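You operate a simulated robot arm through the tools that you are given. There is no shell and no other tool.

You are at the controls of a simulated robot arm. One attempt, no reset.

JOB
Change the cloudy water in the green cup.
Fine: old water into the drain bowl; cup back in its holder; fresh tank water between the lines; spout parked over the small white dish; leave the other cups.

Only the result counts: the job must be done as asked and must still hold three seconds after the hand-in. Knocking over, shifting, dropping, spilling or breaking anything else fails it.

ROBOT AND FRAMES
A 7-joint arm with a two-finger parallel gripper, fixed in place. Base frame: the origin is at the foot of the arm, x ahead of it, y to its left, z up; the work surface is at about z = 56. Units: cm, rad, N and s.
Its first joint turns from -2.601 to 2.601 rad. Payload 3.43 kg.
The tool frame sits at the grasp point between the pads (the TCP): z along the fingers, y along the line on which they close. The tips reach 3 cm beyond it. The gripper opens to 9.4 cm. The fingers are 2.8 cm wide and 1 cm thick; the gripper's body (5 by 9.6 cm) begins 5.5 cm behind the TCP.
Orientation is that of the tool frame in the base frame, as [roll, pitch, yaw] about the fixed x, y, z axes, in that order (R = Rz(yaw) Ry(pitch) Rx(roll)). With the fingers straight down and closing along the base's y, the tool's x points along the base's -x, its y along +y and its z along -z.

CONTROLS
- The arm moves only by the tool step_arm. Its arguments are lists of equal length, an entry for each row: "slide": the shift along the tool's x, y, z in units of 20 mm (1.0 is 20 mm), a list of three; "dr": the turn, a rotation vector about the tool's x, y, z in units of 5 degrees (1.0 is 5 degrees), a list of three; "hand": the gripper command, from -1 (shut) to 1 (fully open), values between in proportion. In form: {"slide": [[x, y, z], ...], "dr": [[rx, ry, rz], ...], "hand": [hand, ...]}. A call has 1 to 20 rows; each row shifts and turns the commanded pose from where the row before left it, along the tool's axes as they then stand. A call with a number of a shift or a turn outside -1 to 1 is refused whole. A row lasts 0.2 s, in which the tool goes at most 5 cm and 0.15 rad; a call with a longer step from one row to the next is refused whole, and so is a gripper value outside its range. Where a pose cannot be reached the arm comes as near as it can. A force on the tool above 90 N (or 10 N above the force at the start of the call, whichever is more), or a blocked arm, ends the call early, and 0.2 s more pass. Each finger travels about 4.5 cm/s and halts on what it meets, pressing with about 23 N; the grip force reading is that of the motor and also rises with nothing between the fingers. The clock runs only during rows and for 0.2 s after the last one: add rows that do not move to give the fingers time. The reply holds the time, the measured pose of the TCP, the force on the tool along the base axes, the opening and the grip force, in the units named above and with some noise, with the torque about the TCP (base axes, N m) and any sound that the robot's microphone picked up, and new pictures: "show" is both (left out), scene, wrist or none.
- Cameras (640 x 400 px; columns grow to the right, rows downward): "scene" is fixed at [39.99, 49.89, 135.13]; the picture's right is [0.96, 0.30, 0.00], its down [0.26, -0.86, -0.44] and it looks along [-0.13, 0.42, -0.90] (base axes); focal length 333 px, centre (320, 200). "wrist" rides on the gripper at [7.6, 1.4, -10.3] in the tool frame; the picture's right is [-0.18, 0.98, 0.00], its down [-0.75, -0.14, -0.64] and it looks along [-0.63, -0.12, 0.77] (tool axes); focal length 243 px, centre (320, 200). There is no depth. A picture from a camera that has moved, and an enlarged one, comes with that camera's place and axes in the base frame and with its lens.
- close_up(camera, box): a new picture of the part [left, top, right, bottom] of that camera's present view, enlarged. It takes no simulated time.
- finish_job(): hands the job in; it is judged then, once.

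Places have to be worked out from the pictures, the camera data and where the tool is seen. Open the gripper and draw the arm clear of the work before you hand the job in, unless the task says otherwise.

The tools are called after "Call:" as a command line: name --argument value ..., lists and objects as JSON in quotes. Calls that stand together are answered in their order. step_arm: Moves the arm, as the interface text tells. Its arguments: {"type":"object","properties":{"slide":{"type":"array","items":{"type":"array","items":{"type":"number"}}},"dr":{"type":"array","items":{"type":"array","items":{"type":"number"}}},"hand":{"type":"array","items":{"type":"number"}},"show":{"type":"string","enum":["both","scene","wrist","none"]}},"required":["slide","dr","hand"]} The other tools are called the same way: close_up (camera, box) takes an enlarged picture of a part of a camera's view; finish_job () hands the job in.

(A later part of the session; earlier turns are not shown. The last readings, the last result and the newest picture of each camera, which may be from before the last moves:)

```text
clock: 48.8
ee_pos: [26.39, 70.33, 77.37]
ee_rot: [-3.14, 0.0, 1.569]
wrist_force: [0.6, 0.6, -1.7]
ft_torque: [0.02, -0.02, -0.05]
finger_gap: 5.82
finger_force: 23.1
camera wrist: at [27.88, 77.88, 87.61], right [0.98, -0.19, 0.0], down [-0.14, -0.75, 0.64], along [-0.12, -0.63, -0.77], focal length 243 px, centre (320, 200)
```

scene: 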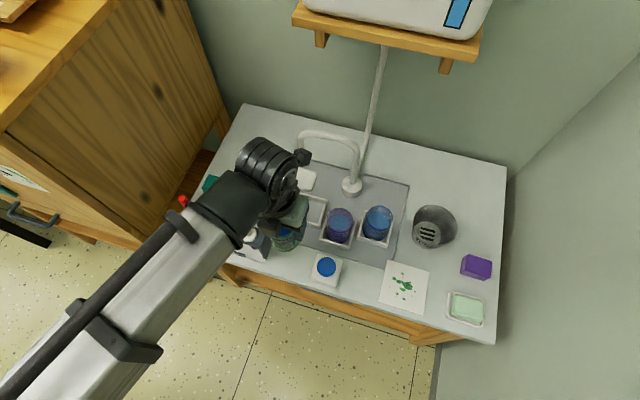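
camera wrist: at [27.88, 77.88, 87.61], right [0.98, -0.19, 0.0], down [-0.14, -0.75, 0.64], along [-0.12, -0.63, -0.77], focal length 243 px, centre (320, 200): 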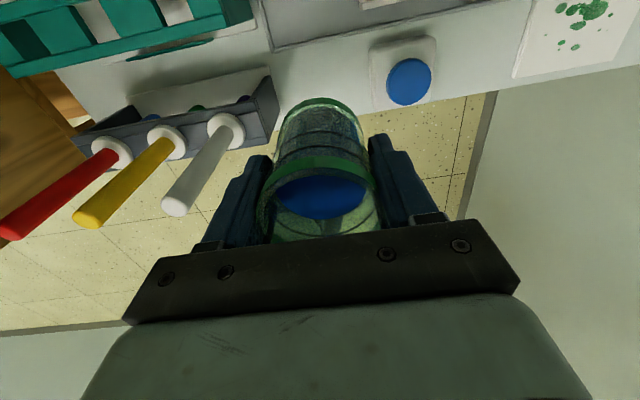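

The cup is level with the tool's x along +y. I carry it across in x to 57 at y≈70, z≈77, well above the button and paper.

Call:
step_arm --slide '[[0, 0.3, 0], [0, 0.6, 0], [0, 0.9, 0], [0, 0.9, 0], [0, 0.9, 0], [0, 0.9, 0], [0, 0.9, 0], [0, 0.9, 0], [0, 0.9, 0], [0, 0.9, 0], [0, 0.9, 0], [0, 0.9, 0], [0, 0.9, 0], [0, 0.9, 0], [0, 0.9, 0], [0, 0.9, 0], [0, 0.9, 0], [0, 0.6, 0], [0, 0.33, 0], [0, 0, 0]]' --dr '[[0, 0, 0], [0, 0, 0], [0, 0, 0], [0, 0, 0], [0, 0, 0], [0, 0, 0], [0, 0, 0], [0, 0, 0], [0, 0, 0], [0, 0, 0], [0, 0, 0], [0, 0, 0], [0, 0, 0], [0, 0, 0], [0, 0, 0], [0, 0, 0], [0, 0, 0], [0, 0, 0], [0, 0, 0], [0, 0, 0]]' --hand '[0, 0, 0, 0, 0, 0, 0, 0, 0, 0, 0, 0, 0, 0, 0, 0, 0, 0, 0, 0]'

```text
clock: 53.0
ee_pos: [57.11, 70.2, 77.43]
ee_rot: [-3.141, -0.001, 1.572]
wrist_force: [0.5, 0.5, -1.9]
ft_torque: [-0.01, -0.01, -0.03]
finger_gap: 5.81
finger_force: 23.0
camera wrist: at [58.64, 77.88, 87.68], right [0.98, -0.18, 0.0], down [-0.14, -0.75, 0.64], along [-0.12, -0.63, -0.77], focal length 243 px, centre (320, 200)
```

scene: 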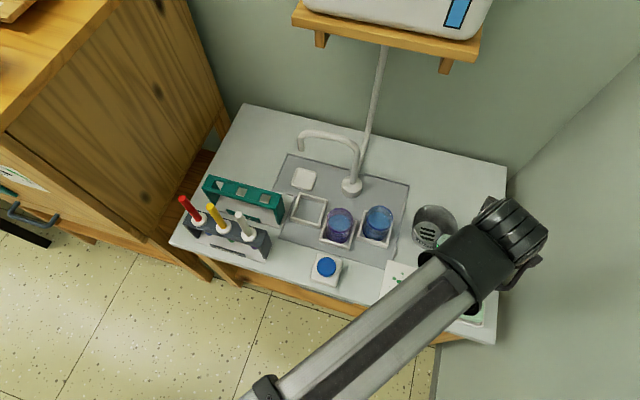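
wrist: 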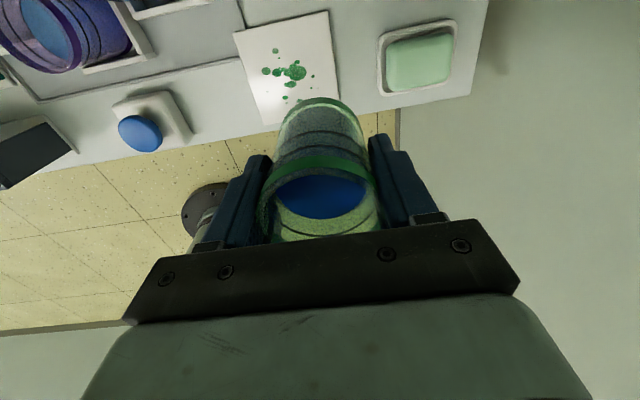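

The cup is held level in front of the bowl at (57.1, 70.2, 77.4). I advance to y≈88 and down to z≈71 while tilting only 20°, which is not yet enough to pour.

Call:
step_arm --slide '[[0.3, 0, 0.22], [0.6, 0, 0.22], [0.7, 0, 0.22], [0.7, 0, 0.22], [0.7, 0, 0.22], [0.7, 0, 0.22], [0.7, 0, 0.22], [0.69, 0, 0.25], [0.678, 0, 0.28], [0.665, 0, 0.31], [0.651, 0, 0.338], [0.636, 0, 0.366], [0.523, 0, 0.368], [0.315, 0, 0.33], [0, 0, 0], [0, 0, 0]]' --dr '[[0, 0, 0], [0, 0, 0], [0, 0, 0], [0, 0, 0], [0, 0, 0], [0, 0, 0], [0, 0.5, 0], [0, 0.5, 0], [0, 0.5, 0], [0, 0.5, 0], [0, 0.5, 0], [0, 0.5, 0], [0, 0.5, 0], [0, 0.5, 0], [0, 0, 0], [0, 0, 0]]' --hand '[0, 0, 0, 0, 0, 0, 0, 0, 0, 0, 0, 0, 0, 0, 0, 0]'

```text
clock: 56.4
ee_pos: [57.15, 88.09, 71.32]
ee_rot: [3.14, -0.349, 1.571]
wrist_force: [0.4, -0.2, -1.6]
ft_torque: [-0.04, 0.01, -0.01]
finger_gap: 5.81
finger_force: 22.7
camera wrist: at [58.66, 91.79, 83.43], right [0.98, -0.17, -0.06], down [-0.14, -0.93, 0.34], along [-0.12, -0.33, -0.94], focal length 243 px, centre (320, 200)
```

scene: 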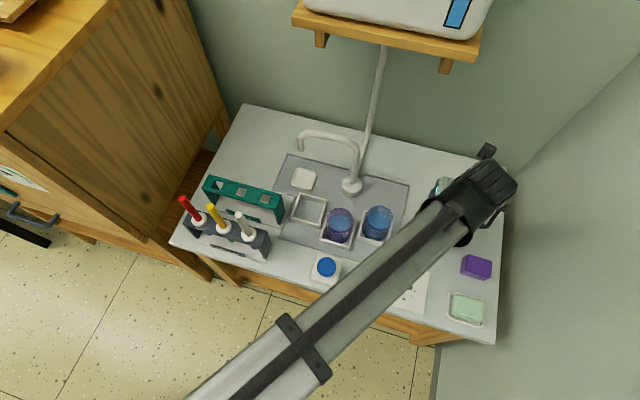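
wrist: 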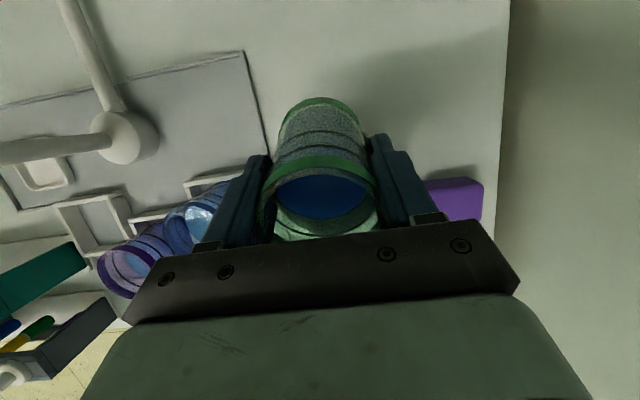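

Everything is as computed: TCP (57.15, 88.1, 71.3), lip at about y=84.4. I shift 1.7 cm further out so the stream falls well inside the bowl, and tilt slowly to about 44°, then look.

Call:
step_arm --slide '[[0.1, -0.01, 0.13], [0.1, -0.01, 0.13], [0.1, -0.01, 0.13], [0.1, 0, 0.13], [0.1, 0, 0.13], [0.1, 0, 0.13], [0, 0, 0], [0, 0, 0], [0, 0, 0], [0, 0, 0], [0, 0, 0], [0, 0, 0], [0, 0, 0], [0, 0, 0], [0, 0, 0], [0, 0, 0]]' --dr '[[0, 0, 0], [0, 0, 0], [0, 0.2, 0], [0, 0.4, 0], [0, 0.4, 0], [0, 0.4, 0], [0, 0.4, 0], [0, 0.4, 0], [0, 0.4, 0], [0, 0.4, 0], [0, 0.4, 0], [0, 0.4, 0], [0, 0.4, 0], [0, 0.4, 0], [0, 0, 0], [0, 0, 0]]' --hand '[0, 0, 0, 0, 0, 0, 0, 0, 0, 0, 0, 0, 0, 0, 0, 0]'

```text
clock: 59.8
ee_pos: [57.12, 89.82, 70.15]
ee_rot: [-3.141, -0.75, 1.57]
wrist_force: [1.0, -0.2, -1.3]
ft_torque: [-0.04, 0.01, 0.0]
finger_gap: 5.8
finger_force: 23.0
camera wrist: at [58.59, 88.38, 82.81], right [0.98, -0.14, -0.13], down [-0.14, -0.99, -0.05], along [-0.12, 0.06, -0.99], focal length 243 px, centre (320, 200)
```

scene: 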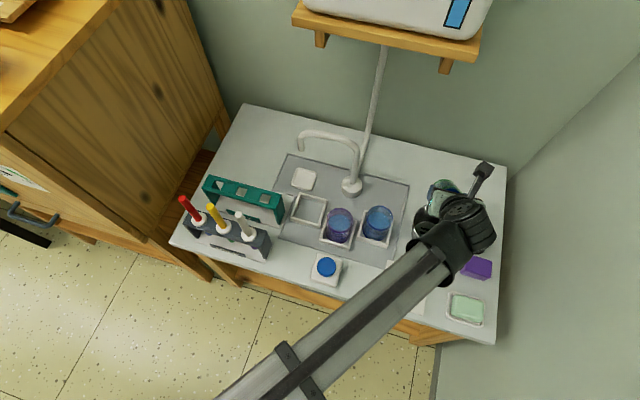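
wrist: 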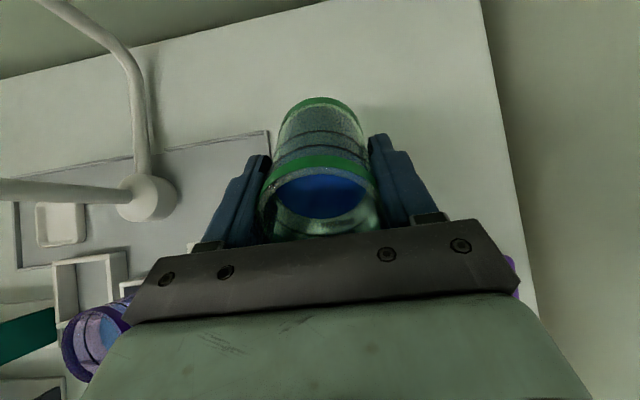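

At 43° the load reading has eased a little, so some water may already be running. I zoom in on the cup and the bowl.

Call:
close_up --camera "wrist" --box '[240, 80, 400, 250]'

Call:
close_up --camera "scene" --box '[390, 150, 510, 260]'

```text
2.35 times, centred on (320, 165) of wrist
camera zoom: at [58.59, 88.38, 82.81], right [0.98, -0.14, -0.13], down [-0.14, -0.99, -0.05], along [-0.12, 0.06, -0.99], focal length 571 px, centre (320, 282)
```

zoom: 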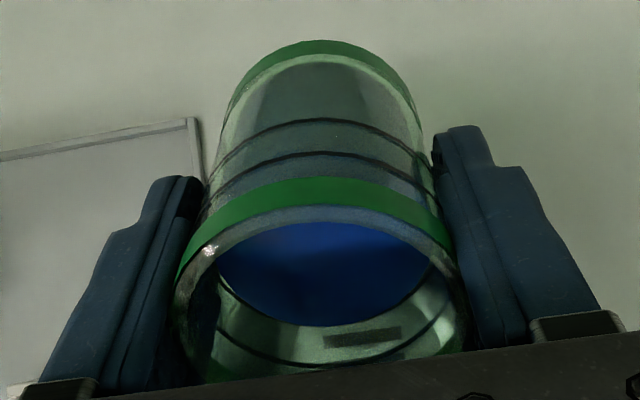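

```text
3.64 times, centred on (450, 205) of scene
camera zoom: at [39.99, 49.89, 135.13], right [0.96, 0.3, 0.0], down [0.26, -0.86, -0.44], along [-0.13, 0.42, -0.9], focal length 1210 px, centre (-153, 182)
```

zoom: 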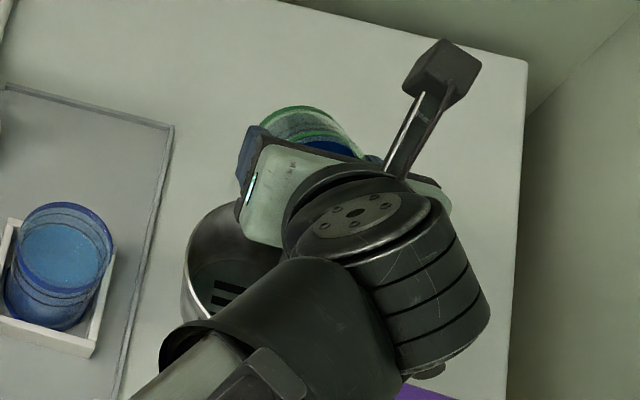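

The bowl's slots show right under the lip, and the water still sits near the lower mark, so it has hardly begun. I tilt on slowly to about 80°.

Call:
step_arm --slide '[[0, 0, 0], [0, 0, 0], [0, 0, 0], [0, 0, 0], [0, 0, 0], [0, 0, 0], [0, 0, 0], [0, 0, 0], [0, 0, 0], [0, 0, 0], [0, 0, 0], [0, 0, 0], [0, 0, 0], [0, 0, 0], [0, 0, 0], [0, 0, 0], [0, 0, 0], [0, 0, 0], [0, 0, 0], [0, 0, 0]]' --dr '[[0, 0.4, 0], [0, 0.4, 0], [0, 0.4, 0], [0, 0.4, 0], [0, 0.4, 0], [0, 0.4, 0], [0, 0.4, 0], [0, 0.4, 0], [0, 0.4, 0], [0, 0.4, 0], [0, 0.4, 0], [0, 0.4, 0], [0, 0.4, 0], [0, 0.4, 0], [0, 0.4, 0], [0, 0.4, 0], [0, 0.4, 0], [0, 0.4, 0], [0, 0, 0], [0, 0, 0]]' --hand '[0, 0, 0, 0, 0, 0, 0, 0, 0, 0, 0, 0, 0, 0, 0, 0, 0, 0, 0, 0]'

```text
clock: 64.0
ee_pos: [57.17, 89.75, 70.29]
ee_rot: [3.141, -1.377, 1.571]
wrist_force: [-0.3, -0.3, -1.3]
ft_torque: [-0.04, -0.02, 0.02]
finger_gap: 5.82
finger_force: 22.8
camera wrist: at [58.54, 81.16, 79.53], right [0.98, -0.04, -0.18], down [-0.14, -0.77, -0.62], along [-0.12, 0.63, -0.77], focal length 243 px, centre (320, 200)
```

scene: 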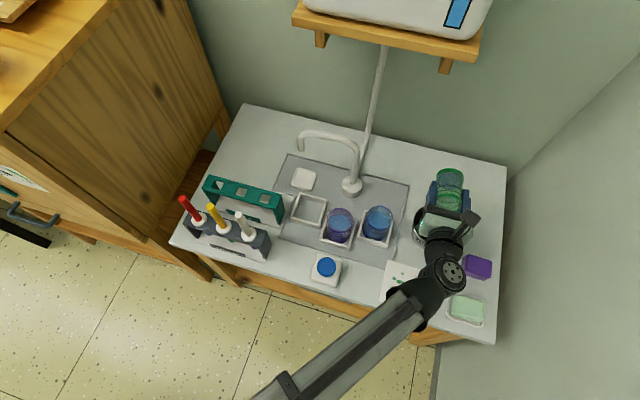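
wrist: 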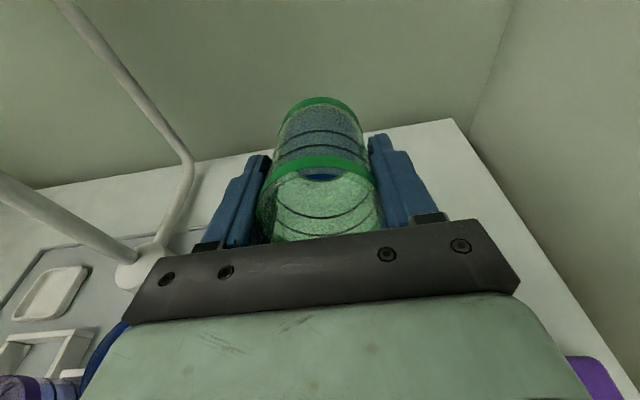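

The view through the wall shows the water level dropping deep into the cup. I zoom to check it and the bowl for stray drops.

Call:
close_up --camera "wrist" --box '[240, 80, 400, 250]'

Call:
close_up --camera "scene" --box '[390, 150, 510, 260]'

```text
2.35 times, centred on (320, 165) of wrist
camera zoom: at [58.54, 81.16, 79.53], right [0.98, -0.04, -0.18], down [-0.14, -0.77, -0.62], along [-0.12, 0.63, -0.77], focal length 571 px, centre (320, 282)
```

zoom: 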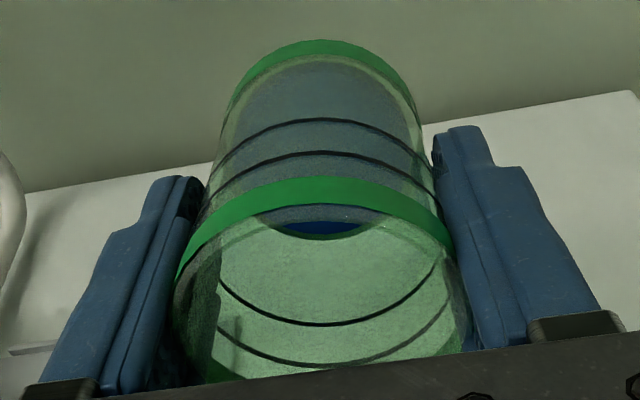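

```text
3.64 times, centred on (450, 205) of scene
camera zoom: at [39.99, 49.89, 135.13], right [0.96, 0.3, 0.0], down [0.26, -0.86, -0.44], along [-0.13, 0.42, -0.9], focal length 1210 px, centre (-153, 182)
```

zoom: 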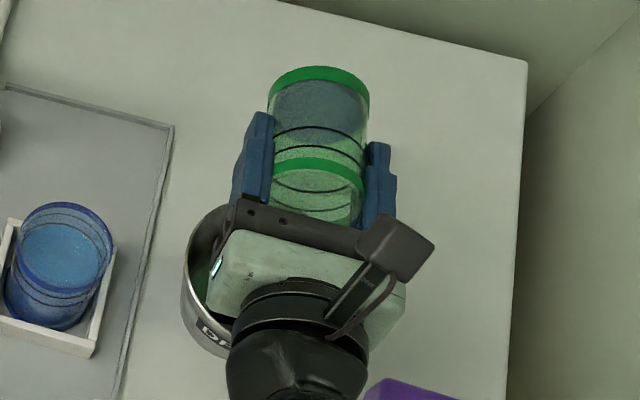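

Nearly all the water is out and none is visible outside the bowl. I raise the hand 5 cm and tilt on to about 114° to drain the rest, then hold.

Call:
step_arm --slide '[[0.196, 0, -0.07], [0.197, 0, -0.065], [0.198, 0, -0.057], [0.199, 0, -0.048], [0.2, 0, -0.038], [0.2, 0, -0.03], [0.2, 0, -0.02], [0.199, 0, -0.01], [0.197, 0, 0], [0.195, 0, 0.008], [0.193, 0, 0.016], [0.19, 0, 0.024], [0.188, 0, 0.032], [0.185, 0, 0.04], [0, 0, 0], [0, 0, 0], [0, 0, 0], [0, 0, 0], [0, 0, 0], [0, 0, 0]]' --dr '[[0, 0.5, 0], [0, 0.5, 0], [0, 0.5, 0], [0, 0.5, 0], [0, 0.5, 0], [0, 0.5, 0], [0, 0.5, 0], [0, 0.5, 0], [0, 0.5, 0], [0, 0.5, 0], [0, 0.5, 0], [0, 0.5, 0], [0, 0.5, 0], [0, 0.5, 0], [0, 0, 0], [0, 0, 0], [0, 0, 0], [0, 0, 0], [0, 0, 0], [0, 0, 0]]' --hand '[0, 0, 0, 0, 0, 0, 0, 0, 0, 0, 0, 0, 0, 0, 0, 0, 0, 0, 0, 0]'

```text
clock: 68.2
ee_pos: [57.12, 88.81, 75.71]
ee_rot: [-0.002, -1.149, -1.571]
wrist_force: [0.5, -0.4, -0.4]
ft_torque: [-0.01, 0.02, -0.02]
finger_gap: 5.82
finger_force: 23.1
camera wrist: at [58.52, 76.36, 78.46], right [0.98, 0.07, -0.17], down [-0.14, -0.28, -0.95], along [-0.12, 0.96, -0.26], focal length 243 px, centre (320, 200)
```

scene: 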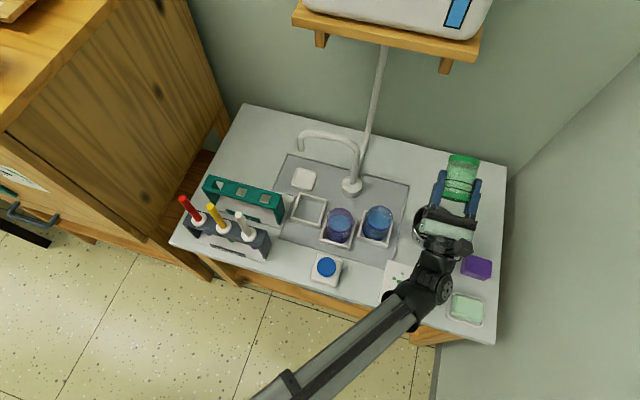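
wrist: 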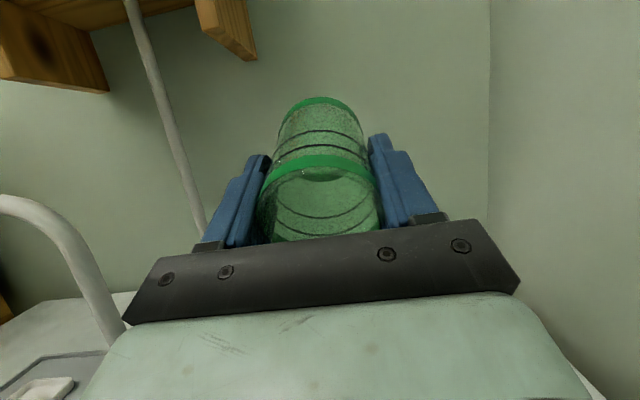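

The cup now looks clear of the dark water. I zoom in to confirm that it is empty, and hold for a few seconds more to let it drip.

Call:
close_up --camera "wrist" --box '[240, 80, 400, 250]'

Call:
close_up --camera "scene" --box '[390, 140, 510, 260]'

Call:
step_arm --slide '[[0, 0, 0], [0, 0, 0], [0, 0, 0], [0, 0, 0], [0, 0, 0], [0, 0, 0], [0, 0, 0], [0, 0, 0], [0, 0, 0], [0, 0, 0]]' --dr '[[0, 0, 0], [0, 0, 0], [0, 0, 0], [0, 0, 0], [0, 0, 0], [0, 0, 0], [0, 0, 0], [0, 0, 0], [0, 0, 0], [0, 0, 0]]' --hand '[0, 0, 0, 0, 0, 0, 0, 0, 0, 0]' --show "none"

```text
2.35 times, centred on (320, 165) of wrist
camera zoom: at [58.52, 76.36, 78.46], right [0.98, 0.07, -0.17], down [-0.14, -0.28, -0.95], along [-0.12, 0.96, -0.26], focal length 571 px, centre (320, 282)
```

zoom: 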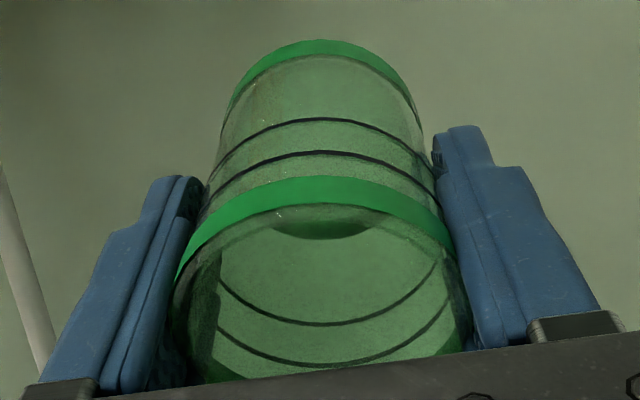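

```text
3.33 times, centred on (450, 200) of scene
camera zoom: at [39.99, 49.89, 135.13], right [0.96, 0.3, 0.0], down [0.26, -0.86, -0.44], along [-0.13, 0.42, -0.9], focal length 1109 px, centre (-113, 200)
```

zoom: 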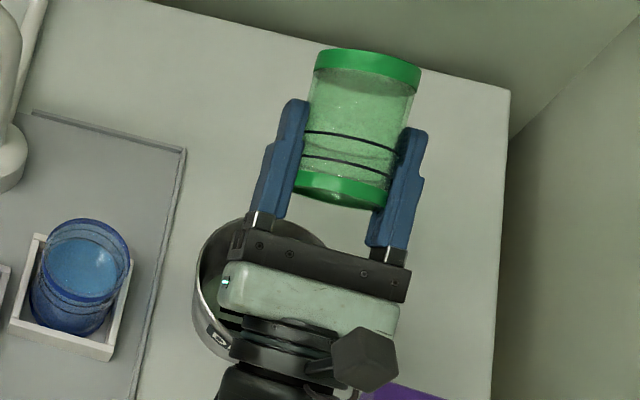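

```text
clock: 70.4
ee_pos: [57.15, 88.78, 75.63]
ee_rot: [0.001, -1.152, -1.571]
wrist_force: [-0.7, -0.8, -0.4]
ft_torque: [-0.01, 0.01, 0.01]
finger_gap: 5.81
finger_force: 22.9
```

The cup is empty and nothing is wetted around the bowl. I turn it upright again above the bowl, in the same place.

Call:
step_arm --slide '[[0, 0, 0], [0, 0, 0], [0, 0, 0], [0, 0, 0], [0, 0, 0], [0, 0, 0], [0, 0, 0], [0, 0, 0], [0, 0, 0], [0, 0, 0], [0, 0, 0], [0, 0, 0], [0, 0, 0], [0, 0, 0], [0, 0, 0], [0, 0, 0], [0, 0, 0], [0, 0, 0], [0, 0, 0]]' --dr '[[0, -0.5, 0], [0, -1, 0], [0, -1, 0], [0, -1, 0], [0, -1, 0], [0, -1, 0], [0, -1, 0], [0, -1, 0], [0, -1, 0], [0, -1, 0], [0, -1, 0], [0, -1, 0], [0, -1, 0], [0, -1, 0], [0, -1, 0], [0, -1, 0], [0, -1, 0], [0, -0.5, 0], [0, 0, 0]]' --hand '[0, 0, 0, 0, 0, 0, 0, 0, 0, 0, 0, 0, 0, 0, 0, 0, 0, 0, 0]'

```text
clock: 74.4
ee_pos: [57.02, 88.8, 75.73]
ee_rot: [-3.14, -0.505, 1.569]
wrist_force: [-0.1, 0.2, -0.2]
ft_torque: [-0.02, -0.03, -0.03]
finger_gap: 5.8
finger_force: 22.6
camera wrist: at [58.52, 90.57, 88.32], right [0.98, -0.16, -0.09], down [-0.14, -0.97, 0.2], along [-0.12, -0.18, -0.98], focal length 243 px, centre (320, 200)
```

scene: 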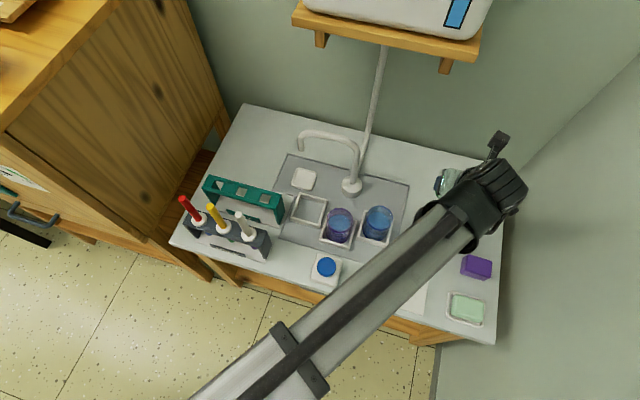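
wrist: 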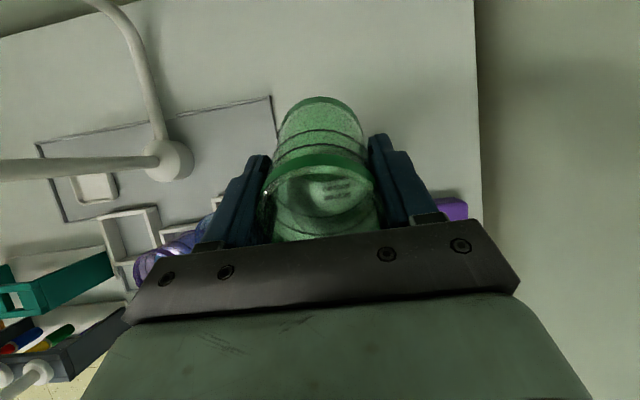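

The cup is back to about 29° and empty, with the slots visible through its clear base. I level it while drawing back to y≈71 and start across towards the tray.

Call:
step_arm --slide '[[-0.787, 0, -0.436], [-0.808, 0, -0.396], [-0.827, 0, -0.355], [-0.844, 0, -0.312], [-0.859, 0, -0.269], [-0.871, 0, -0.225], [-0.882, 0, -0.181], [-0.89, 0, -0.136], [-0.895, 0, -0.091], [-0.899, 0, -0.046], [0, -0.5, 0], [0, -0.9, 0], [0, -0.9, 0], [0, -0.9, 0], [0, -0.9, 0], [0, -0.9, 0], [0, -0.9, 0], [0, -0.9, 0], [0, -0.9, 0], [0, -0.5, 0]]' --dr '[[0, -0.58, 0], [0, -0.58, 0], [0, -0.58, 0], [0, -0.58, 0], [0, -0.58, 0], [0, -0.58, 0], [0, -0.58, 0], [0, -0.58, 0], [0, -0.58, 0], [0, -0.58, 0], [0, 0, 0], [0, 0, 0], [0, 0, 0], [0, 0, 0], [0, 0, 0], [0, 0, 0], [0, 0, 0], [0, 0, 0], [0, 0, 0], [0, 0, 0]]' --hand '[0, 0, 0, 0, 0, 0, 0, 0, 0, 0, 0, 0, 0, 0, 0, 0, 0, 0, 0, 0]'

```text
clock: 78.6
ee_pos: [40.69, 70.75, 75.73]
ee_rot: [-3.141, -0.001, 1.572]
wrist_force: [0.2, -0.7, 0.1]
ft_torque: [0.0, -0.04, -0.02]
finger_gap: 5.8
finger_force: 22.6
camera wrist: at [42.04, 78.46, 85.86], right [0.98, -0.18, 0.0], down [-0.14, -0.75, 0.64], along [-0.12, -0.63, -0.77], focal length 243 px, centre (320, 200)
```

scene: 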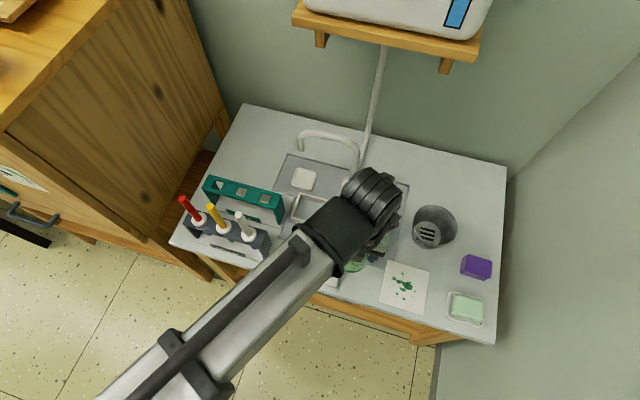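
wrist: 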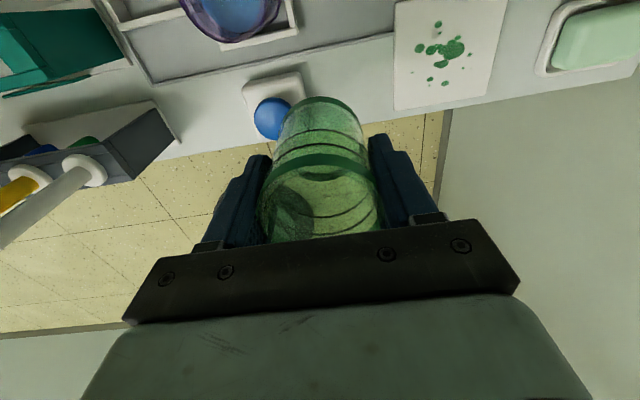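

All level. I finish the crossing to x≈26.4 and turn the tool back to closing along y.

Call:
step_arm --slide '[[0, -0.4, 0], [0, -0.9, 0], [0, -0.9, 0], [0, -0.9, 0], [0, -0.9, 0], [0, -0.9, 0], [0, -0.9, 0], [0, -0.9, 0], [0, -0.43, 0], [0, 0, 0]]' --dr '[[0, 0, 0], [0, 0, 0], [0, 0, 0], [0, 0, 0], [0, 0, 0], [0, 0, 0], [0, 0, 0], [0, 0, 0], [0, 0, 0], [0, 0, 0]]' --hand '[0, 0, 0, 0, 0, 0, 0, 0, 0, 0]' --show "none"

Call:
step_arm --slide '[[0, 0, 0], [0, 0, 0], [0, 0, 0], [0, 0, 0], [0, 0, 0], [0, 0, 0], [0, 0, 0], [0, 0, 0], [0, 0, 0], [0, 0, 0], [0, 0, 0], [0, 0, 0], [0, 0, 0], [0, 0, 0], [0, 0, 0], [0, 0, 0], [0, 0, 0], [0, 0, 0], [0, 0, 0], [0, 0, 0]]' --dr '[[0, 0, -0.5], [0, 0, -0.8], [0, 0, -1], [0, 0, -1], [0, 0, -1], [0, 0, -1], [0, 0, -1], [0, 0, -1], [0, 0, -1], [0, 0, -1], [0, 0, -1], [0, 0, -1], [0, 0, -1], [0, 0, -1], [0, 0, -1], [0, 0, -1], [0, 0, -1], [0, 0, -1], [0, 0, -0.7], [0, 0, 0]]' --hand '[0, 0, 0, 0, 0, 0, 0, 0, 0, 0, 0, 0, 0, 0, 0, 0, 0, 0, 0, 0]'

```text
clock: 80.8
ee_pos: [26.38, 70.86, 75.63]
ee_rot: [-3.141, 0.0, 1.57]
wrist_force: [0.1, 0.3, -0.2]
ft_torque: [-0.01, 0.02, -0.01]
finger_gap: 5.77
finger_force: 23.2
```

```text
clock: 85.0
ee_pos: [26.43, 70.94, 75.59]
ee_rot: [3.141, -0.002, 3.14]
wrist_force: [0.3, 0.4, -0.7]
ft_torque: [-0.01, -0.01, 0.0]
finger_gap: 5.81
finger_force: 23.4
camera wrist: at [18.81, 72.29, 85.84], right [0.18, 0.98, 0.0], down [0.75, -0.14, 0.64], along [0.63, -0.12, -0.77], focal length 243 px, centre (320, 200)
```

scene: 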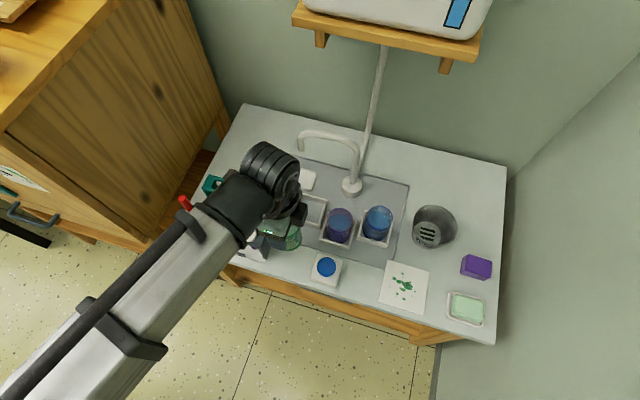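
wrist: 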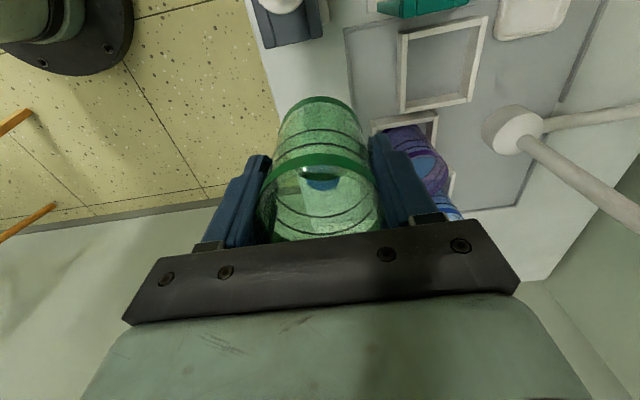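

The cup is level at (26.4, 70.9). I carry it back over the tray to y≈83.45 at z≈71.5 and then check alignment.

Call:
step_arm --slide '[[0, 0.3, 0.1], [0, 0.6, 0.2], [0, 0.7, 0.25], [0, 0.7, 0.25], [0, 0.7, 0.25], [0, 0.7, 0.25], [0, 0.7, 0.25], [0, 0.7, 0.25], [0, 0.6, 0.2], [0, 0.4, 0.05], [0, 0.16, 0], [0, 0, 0], [0, 0, 0]]' --dr '[[0, 0, 0], [0, 0, 0], [0, 0, 0], [0, 0, 0], [0, 0, 0], [0, 0, 0], [0, 0, 0], [0, 0, 0], [0, 0, 0], [0, 0, 0], [0, 0, 0], [0, 0, 0], [0, 0, 0]]' --hand '[0, 0, 0, 0, 0, 0, 0, 0, 0, 0, 0, 0, 0]'

```text
clock: 87.8
ee_pos: [26.43, 83.15, 71.62]
ee_rot: [-3.141, -0.001, 3.141]
wrist_force: [0.0, 0.1, -0.2]
ft_torque: [0.03, -0.02, 0.03]
finger_gap: 5.8
finger_force: 22.4
camera wrist: at [18.83, 84.79, 81.82], right [0.18, 0.98, 0.0], down [0.75, -0.14, 0.64], along [0.63, -0.12, -0.77], focal length 243 px, centre (320, 200)
```

scene: 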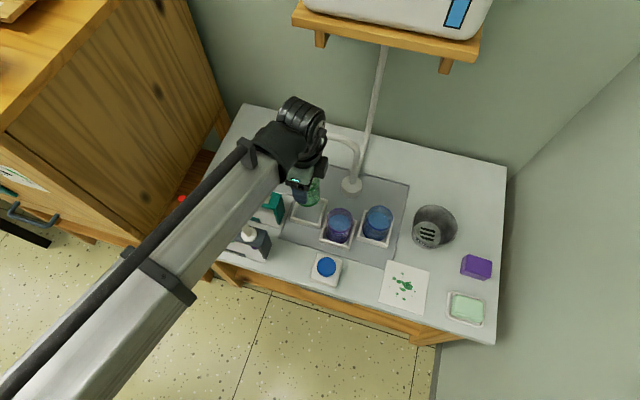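
wrist: 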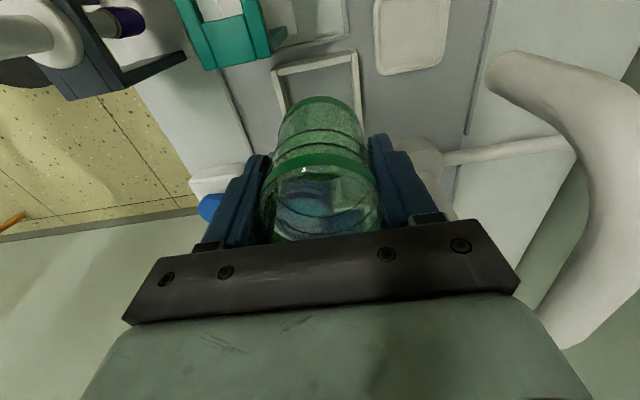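

The tray corners sit in the same pixels as just after lift-off, so the alignment matches within a couple of millimetres. I nudge +0.1 cm in y and lower slowly back into the tray.

Call:
step_arm --slide '[[0, 0.06, 0], [0, 0, 0.3], [0, 0, 0.5], [0, 0, 0.5], [0, 0, 0.5], [0, 0, 0.5], [0, 0, 0.5], [0, 0, 0.4], [0, 0, 0.4], [0, 0, 0.3], [0, 0, 0.2], [0, 0, 0.2], [0, 0, 0.2], [0, 0, 0.1], [0, 0, 0], [0, 0, 0]]' --dr '[[0, 0, 0], [0, 0, 0], [0, 0, 0], [0, 0, 0], [0, 0, 0], [0, 0, 0], [0, 0, 0], [0, 0, 0], [0, 0, 0], [0, 0, 0], [0, 0, 0], [0, 0, 0], [0, 0, 0], [0, 0, 0], [0, 0, 0], [0, 0, 0]]' --hand '[0, 0, 0, 0, 0, 0, 0, 0, 0, 0, 0, 0, 0, 0, 0, 0]'

```text
clock: 91.2
ee_pos: [26.38, 83.34, 62.4]
ee_rot: [3.142, -0.002, -3.141]
wrist_force: [-0.2, -1.3, -0.1]
ft_torque: [0.0, 0.05, -0.05]
finger_gap: 5.77
finger_force: 22.7
camera wrist: at [18.79, 84.91, 72.66], right [0.18, 0.98, 0.0], down [0.75, -0.14, 0.64], along [0.63, -0.12, -0.77], focal length 243 px, centre (320, 200)
```

scene: 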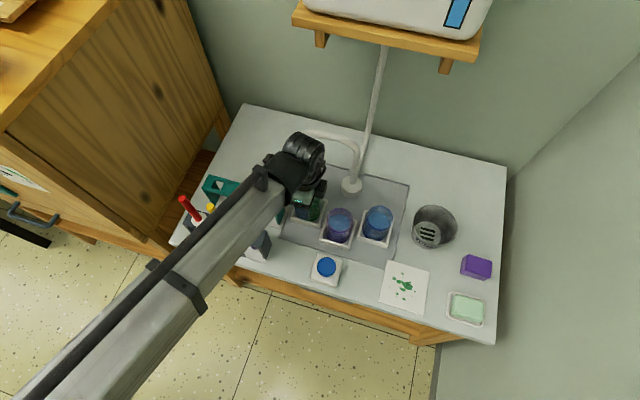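
wrist: 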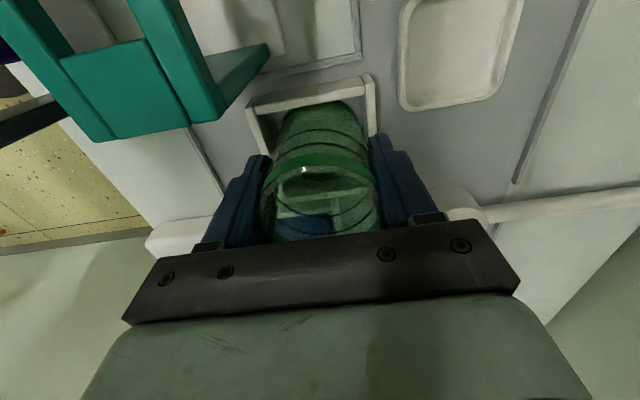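

The cup is inside the tray walls, about 2 mm above where it stood when gripped. I lower the last bit, open the fingers gradually and see whether it stands.

Call:
step_arm --slide '[[0, 0, 0.06], [0, 0, 0.04], [0, 0, 0], [0, 0, 0], [0, 0, 0], [0, 0, 0], [0, 0, 0], [0, 0, 0], [0, 0, 0], [0, 0, 0]]' --dr '[[0, 0, 0], [0, 0, 0], [0, 0, 0], [0, 0, 0], [0, 0, 0], [0, 0, 0], [0, 0, 0], [0, 0, 0], [0, 0, 0], [0, 0, 0]]' --hand '[0, 0, 0, 0.25, 0.35, 0.5, 0.7, 0.9, 1, 1]'

```text
clock: 93.4
ee_pos: [26.51, 83.39, 62.11]
ee_rot: [-3.141, 0.0, 3.141]
wrist_force: [-0.1, 1.0, 0.1]
ft_torque: [0.01, 0.01, 0.0]
finger_gap: 9.39
finger_force: 0.1
camera wrist: at [18.81, 84.92, 72.38], right [0.18, 0.98, 0.0], down [0.75, -0.14, 0.64], along [0.63, -0.12, -0.77], focal length 243 px, centre (320, 200)
```

scene: 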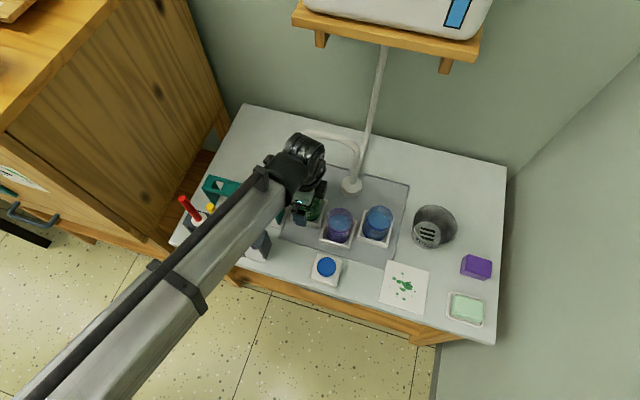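
wrist: 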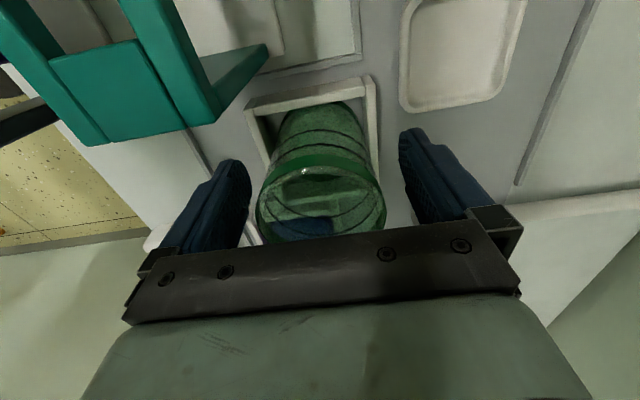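

The cup stands free in its tray. I rise straight up and draw back so that I can inspect it and the spout.

Call:
step_arm --slide '[[0, 0, -0.3], [0, 0, -0.6], [0, 0, -0.8], [0, 0, -0.8], [0, 0, -0.8], [0, 0, -0.8], [0, 0, -0.8], [0, 0, -0.6], [0, 0, -0.3], [0, -0.4, 0], [0, -0.8, -0.2], [0, -0.8, -0.4], [0, -0.8, -0.4], [0, -0.8, -0.4], [0, -0.8, -0.4], [0, -0.8, -0.4], [0, 0, 0]]' --dr '[[0, 0, 0], [0, 0, 0], [0, 0, 0], [0, 0, 0], [0, 0, 0], [0, 0, 0], [0, 0, 0], [0, 0, 0], [0, 0, 0], [0, 0, 0], [0, 0, 0], [0, 0, 0], [0, 0, 0], [0, 0, 0], [0, 0, 0], [0, 0, 0], [0, 0, 0]]' --hand '[1, 1, 1, 1, 1, 1, 1, 1, 1, 1, 1, 1, 1, 1, 1, 1, 1]'

```text
clock: 97.0
ee_pos: [26.58, 72.92, 78.17]
ee_rot: [-3.14, 0.0, 3.14]
wrist_force: [0.2, 0.3, -0.6]
ft_torque: [-0.02, -0.02, 0.0]
finger_gap: 9.42
finger_force: 0.2
camera wrist: at [18.96, 74.43, 88.37], right [0.18, 0.98, 0.0], down [0.75, -0.14, 0.64], along [0.63, -0.12, -0.77], focal length 243 px, centre (320, 200)
```

scene: 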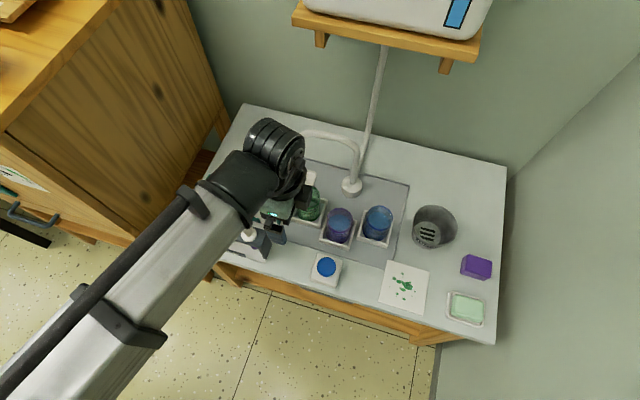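
wrist: 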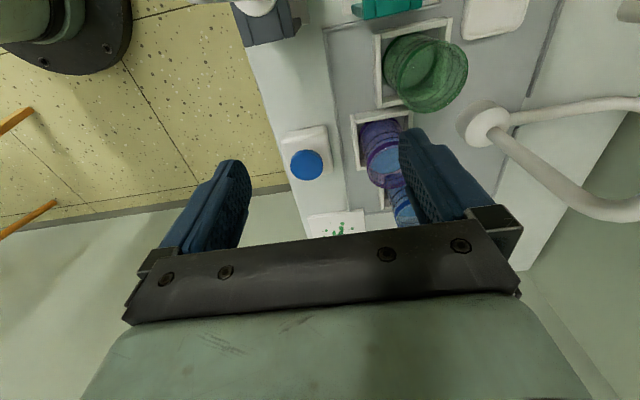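

The green cup stands empty in its tray. I now zoom on the tap from the wrist to measure the column, spout tip and dish.

Call:
close_up --camera "wrist" --box '[380, 0, 640, 230]'

Call:
close_up --camera "scene" --box '[270, 120, 390, 225]'

```text
1.74 times, centred on (510, 115) of wrist
camera zoom: at [18.96, 74.43, 88.37], right [0.18, 0.98, 0.0], down [0.75, -0.14, 0.64], along [0.63, -0.12, -0.77], focal length 422 px, centre (-10, 348)
```

zoom: 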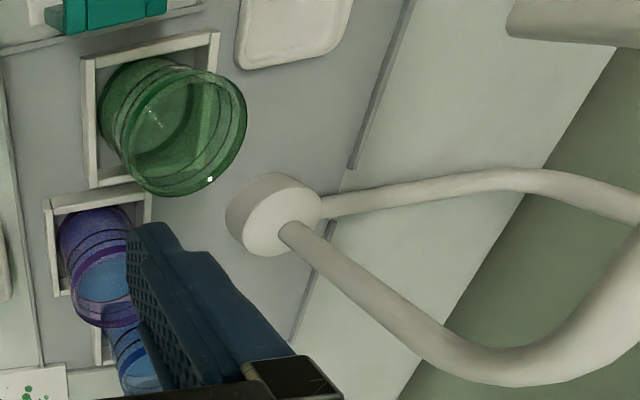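

```text
3.81 times, centred on (330, 172) of scene
camera zoom: at [39.99, 49.89, 135.13], right [0.96, 0.3, 0.0], down [0.26, -0.86, -0.44], along [-0.13, 0.42, -0.9], focal length 1268 px, centre (282, 305)
```

zoom: 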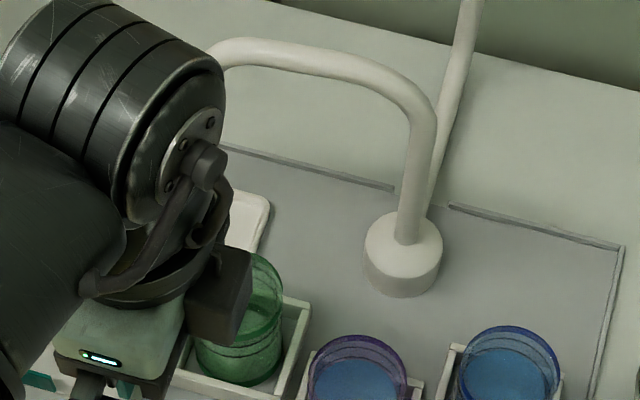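

Comparing several views I now place the shelf front at y≈97.5 and z≈98, the column at about (34.9, 92.5), and the spout tip near (22.5, 92, 70) with its horizontal arm at z≈77. I will straddle the tip from the -x side, so I move to about (12, 84, 78) with the fingers part-closed to 5.5 cm.

Call:
step_arm --slide '[[0, 0.4, 0], [0, 0.8, 0], [0, 0.8, 0], [0, 0.8, 0], [0, 0.8, 0], [0, 0.8, 0], [0, 0.8, 0], [0, 0.4, 0], [0.4, 0, 0], [0.9, 0, 0], [0.9, 0, 0], [0.9, 0, 0], [0.9, 0, 0], [0.9, 0, 0], [0.9, 0, 0], [0.9, 0, 0], [0.5, 0, 0], [0, 0, 0], [0, 0, 0]]' --dr '[[0, 0, 0], [0, 0, 0], [0, 0, 0], [0, 0, 0], [0, 0, 0], [0, 0, 0], [0, 0, 0], [0, 0, 0], [0, 0, 0], [0, 0, 0], [0, 0, 0], [0, 0, 0], [0, 0, 0], [0, 0, 0], [0, 0, 0], [0, 0, 0], [0, 0, 0], [0, 0, 0], [0, 0, 0]]' --hand '[0.17, 0.17, 0.17, 0.17, 0.17, 0.17, 0.17, 0.17, 0.17, 0.17, 0.17, 0.17, 0.17, 0.17, 0.17, 0.17, 0.17, 0.17, 0.17]'

```text
clock: 101.0
ee_pos: [11.98, 84.39, 78.15]
ee_rot: [3.141, -0.001, -3.141]
wrist_force: [0.1, 0.3, 0.3]
ft_torque: [-0.03, 0.02, 0.02]
finger_gap: 5.51
finger_force: 0.0
camera wrist: at [4.44, 85.77, 88.39], right [0.18, 0.98, 0.0], down [0.75, -0.14, 0.64], along [0.63, -0.12, -0.77], focal length 243 px, centre (320, 200)
```

scene: 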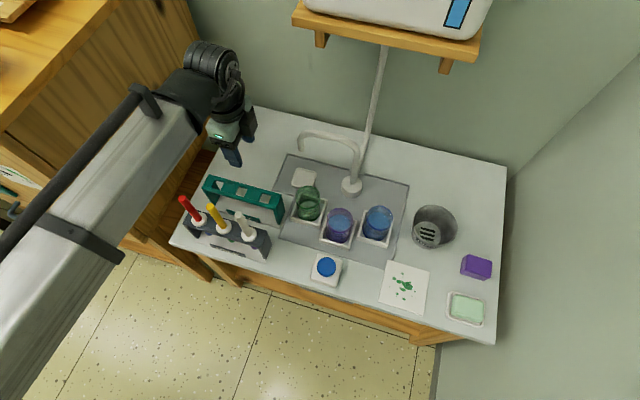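
wrist: 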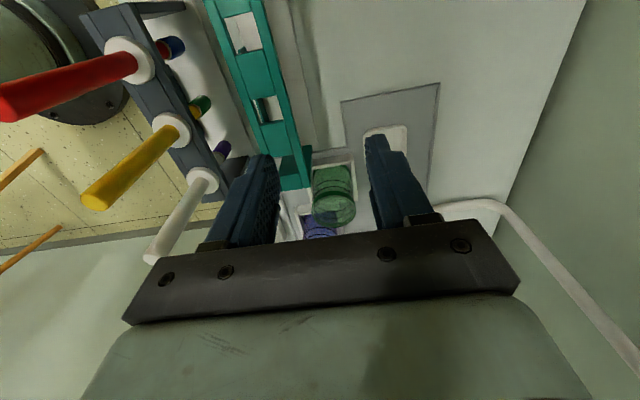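

The hand is at (12, 84.4, 78.2) clear of the rack. I tilt it 15° so the wrist leans away from the shelf and move to y≈92, z≈75 to look along x at the spout.

Call:
step_arm --slide '[[0, 0.63, 0.25], [0, 0.6185, 0.277], [0, 0.606, 0.304], [0, 0.592, 0.33], [0, 0.577, 0.356], [0, 0.561, 0.38], [0, 0, 0], [0, 0, 0]]' --dr '[[-0.5, 0, 0], [-0.5, 0, 0], [-0.5, 0, 0], [-0.5, 0, 0], [-0.5, 0, 0], [-0.5, 0, 0], [0, 0, 0], [0, 0, 0]]' --hand '[0.17, 0.17, 0.17, 0.17, 0.17, 0.17, 0.17, 0.17]'

```text
clock: 102.8
ee_pos: [12.01, 91.87, 75.01]
ee_rot: [2.877, 0.0, 3.141]
wrist_force: [-0.5, 0.1, -0.7]
ft_torque: [0.02, 0.03, 0.01]
finger_gap: 5.48
finger_force: 0.1
camera wrist: at [4.37, 90.55, 85.4], right [0.18, 0.95, 0.26], down [0.75, -0.3, 0.58], along [0.63, 0.08, -0.77], focal length 243 px, centre (320, 200)
```

scene: 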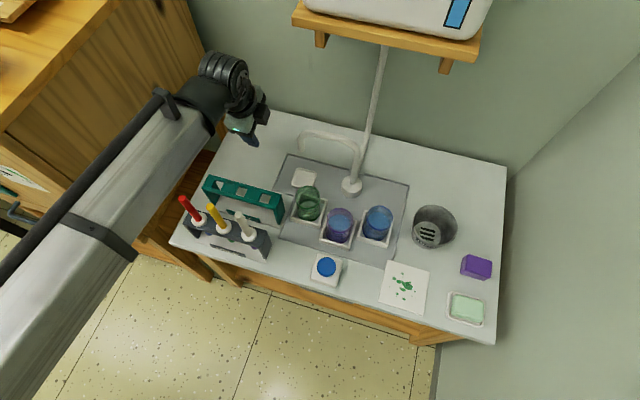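
wrist: 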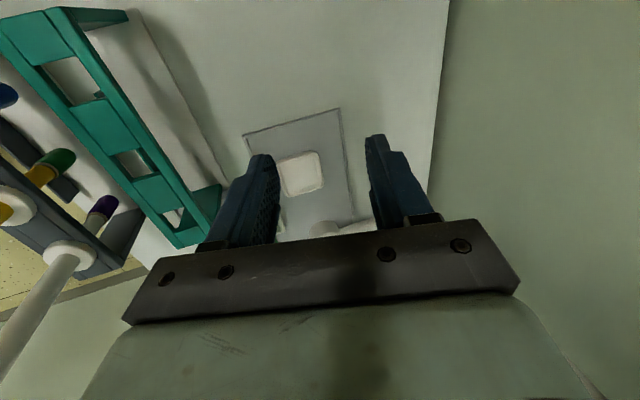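

I zoom into the gap between the fingers to see where the dish and the spout lie.

Call:
close_up --camera "wrist" --box '[230, 90, 410, 250]'

Call:
close_up --camera "scene" --box '[210, 60, 400, 220]'

```text
2.50 times, centred on (320, 170) of wrist
camera zoom: at [4.37, 90.55, 85.4], right [0.18, 0.95, 0.26], down [0.75, -0.3, 0.58], along [0.63, 0.08, -0.77], focal length 606 px, centre (320, 275)
```

zoom: 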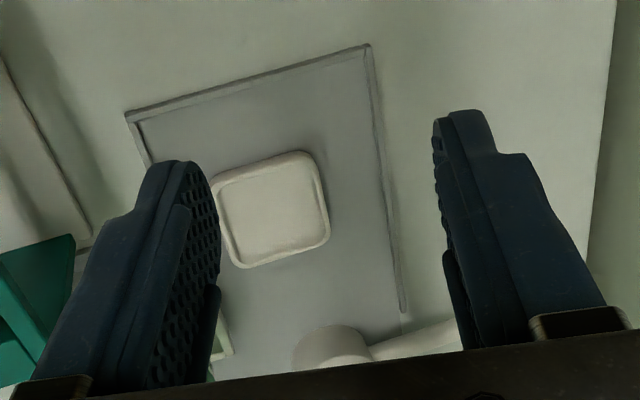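

```text
2.50 times, centred on (305, 140) of scene
camera zoom: at [39.99, 49.89, 135.13], right [0.96, 0.3, 0.0], down [0.26, -0.86, -0.44], along [-0.13, 0.42, -0.9], focal length 832 px, centre (358, 350)
```

zoom: 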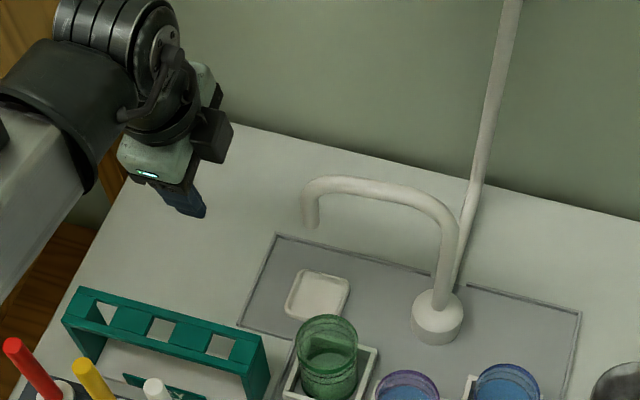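

The dish centre comes out at (22.5, 91.9), just under the spout tip. I advance 5 cm in x to bring the spout into the gap's view.

Call:
step_arm --slide '[[-0.5, 0, 0], [-0.5, 0, 0], [-0.5, 0, 0], [-0.5, 0, 0], [-0.5, 0, 0], [0, 0, 0]]' --dr '[[0, 0, 0], [0, 0, 0], [0, 0, 0], [0, 0, 0], [0, 0, 0], [0, 0, 0]]' --hand '[0.17, 0.17, 0.17, 0.17, 0.17, 0.17]'

```text
clock: 104.2
ee_pos: [17.01, 91.86, 75.19]
ee_rot: [2.879, 0.0, -3.142]
wrist_force: [-0.6, -0.2, -0.5]
ft_torque: [0.01, -0.03, -0.02]
finger_gap: 5.5
finger_force: 0.0
camera wrist: at [9.43, 90.6, 85.43], right [0.18, 0.95, 0.25], down [0.75, -0.3, 0.58], along [0.63, 0.08, -0.77], focal length 243 px, centre (320, 200)
```

scene: 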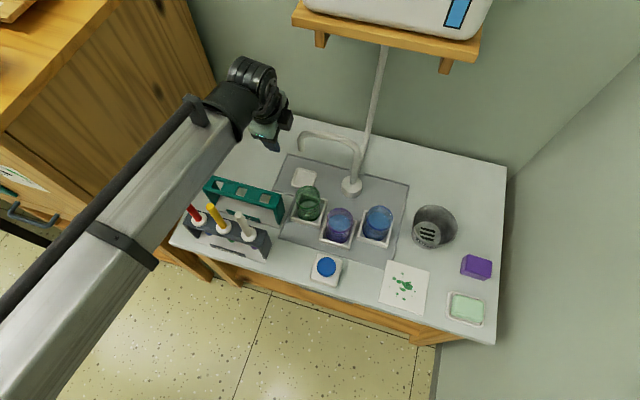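
wrist: 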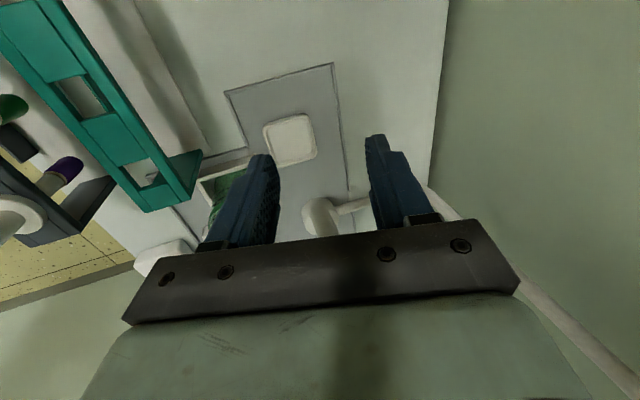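

I zoom again on the gap to tell the spout tip from the tap base behind it.

Call:
close_up --camera "wrist" --box '[260, 130, 400, 250]'

Call:
close_up --camera "scene" --box '[230, 90, 380, 200]'

```text
3.33 times, centred on (330, 190) of wrist
camera zoom: at [9.43, 90.6, 85.43], right [0.18, 0.95, 0.25], down [0.75, -0.3, 0.58], along [0.63, 0.08, -0.77], focal length 809 px, centre (287, 233)
```

zoom: 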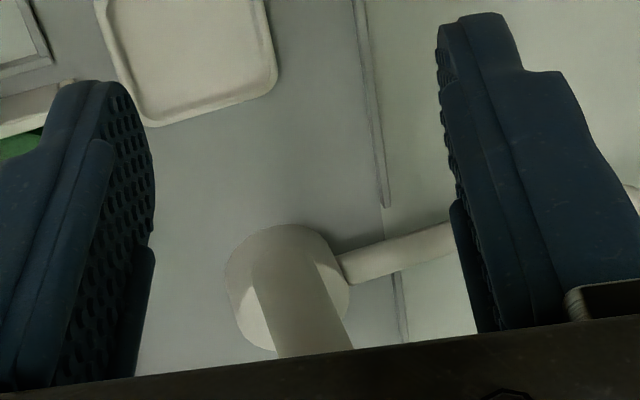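

```text
3.64 times, centred on (305, 145) of scene
camera zoom: at [39.99, 49.89, 135.13], right [0.96, 0.3, 0.0], down [0.26, -0.86, -0.44], along [-0.13, 0.42, -0.9], focal length 1210 px, centre (374, 400)
```

zoom: 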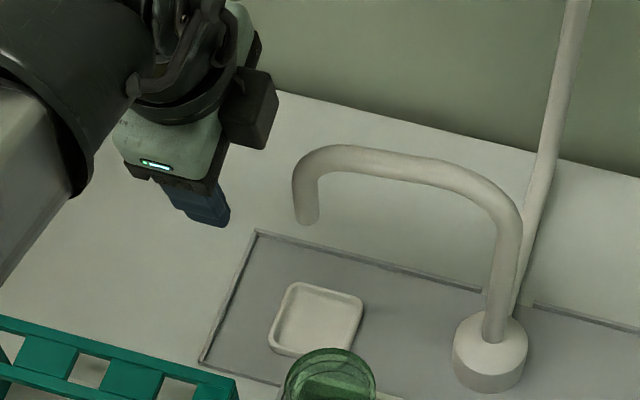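

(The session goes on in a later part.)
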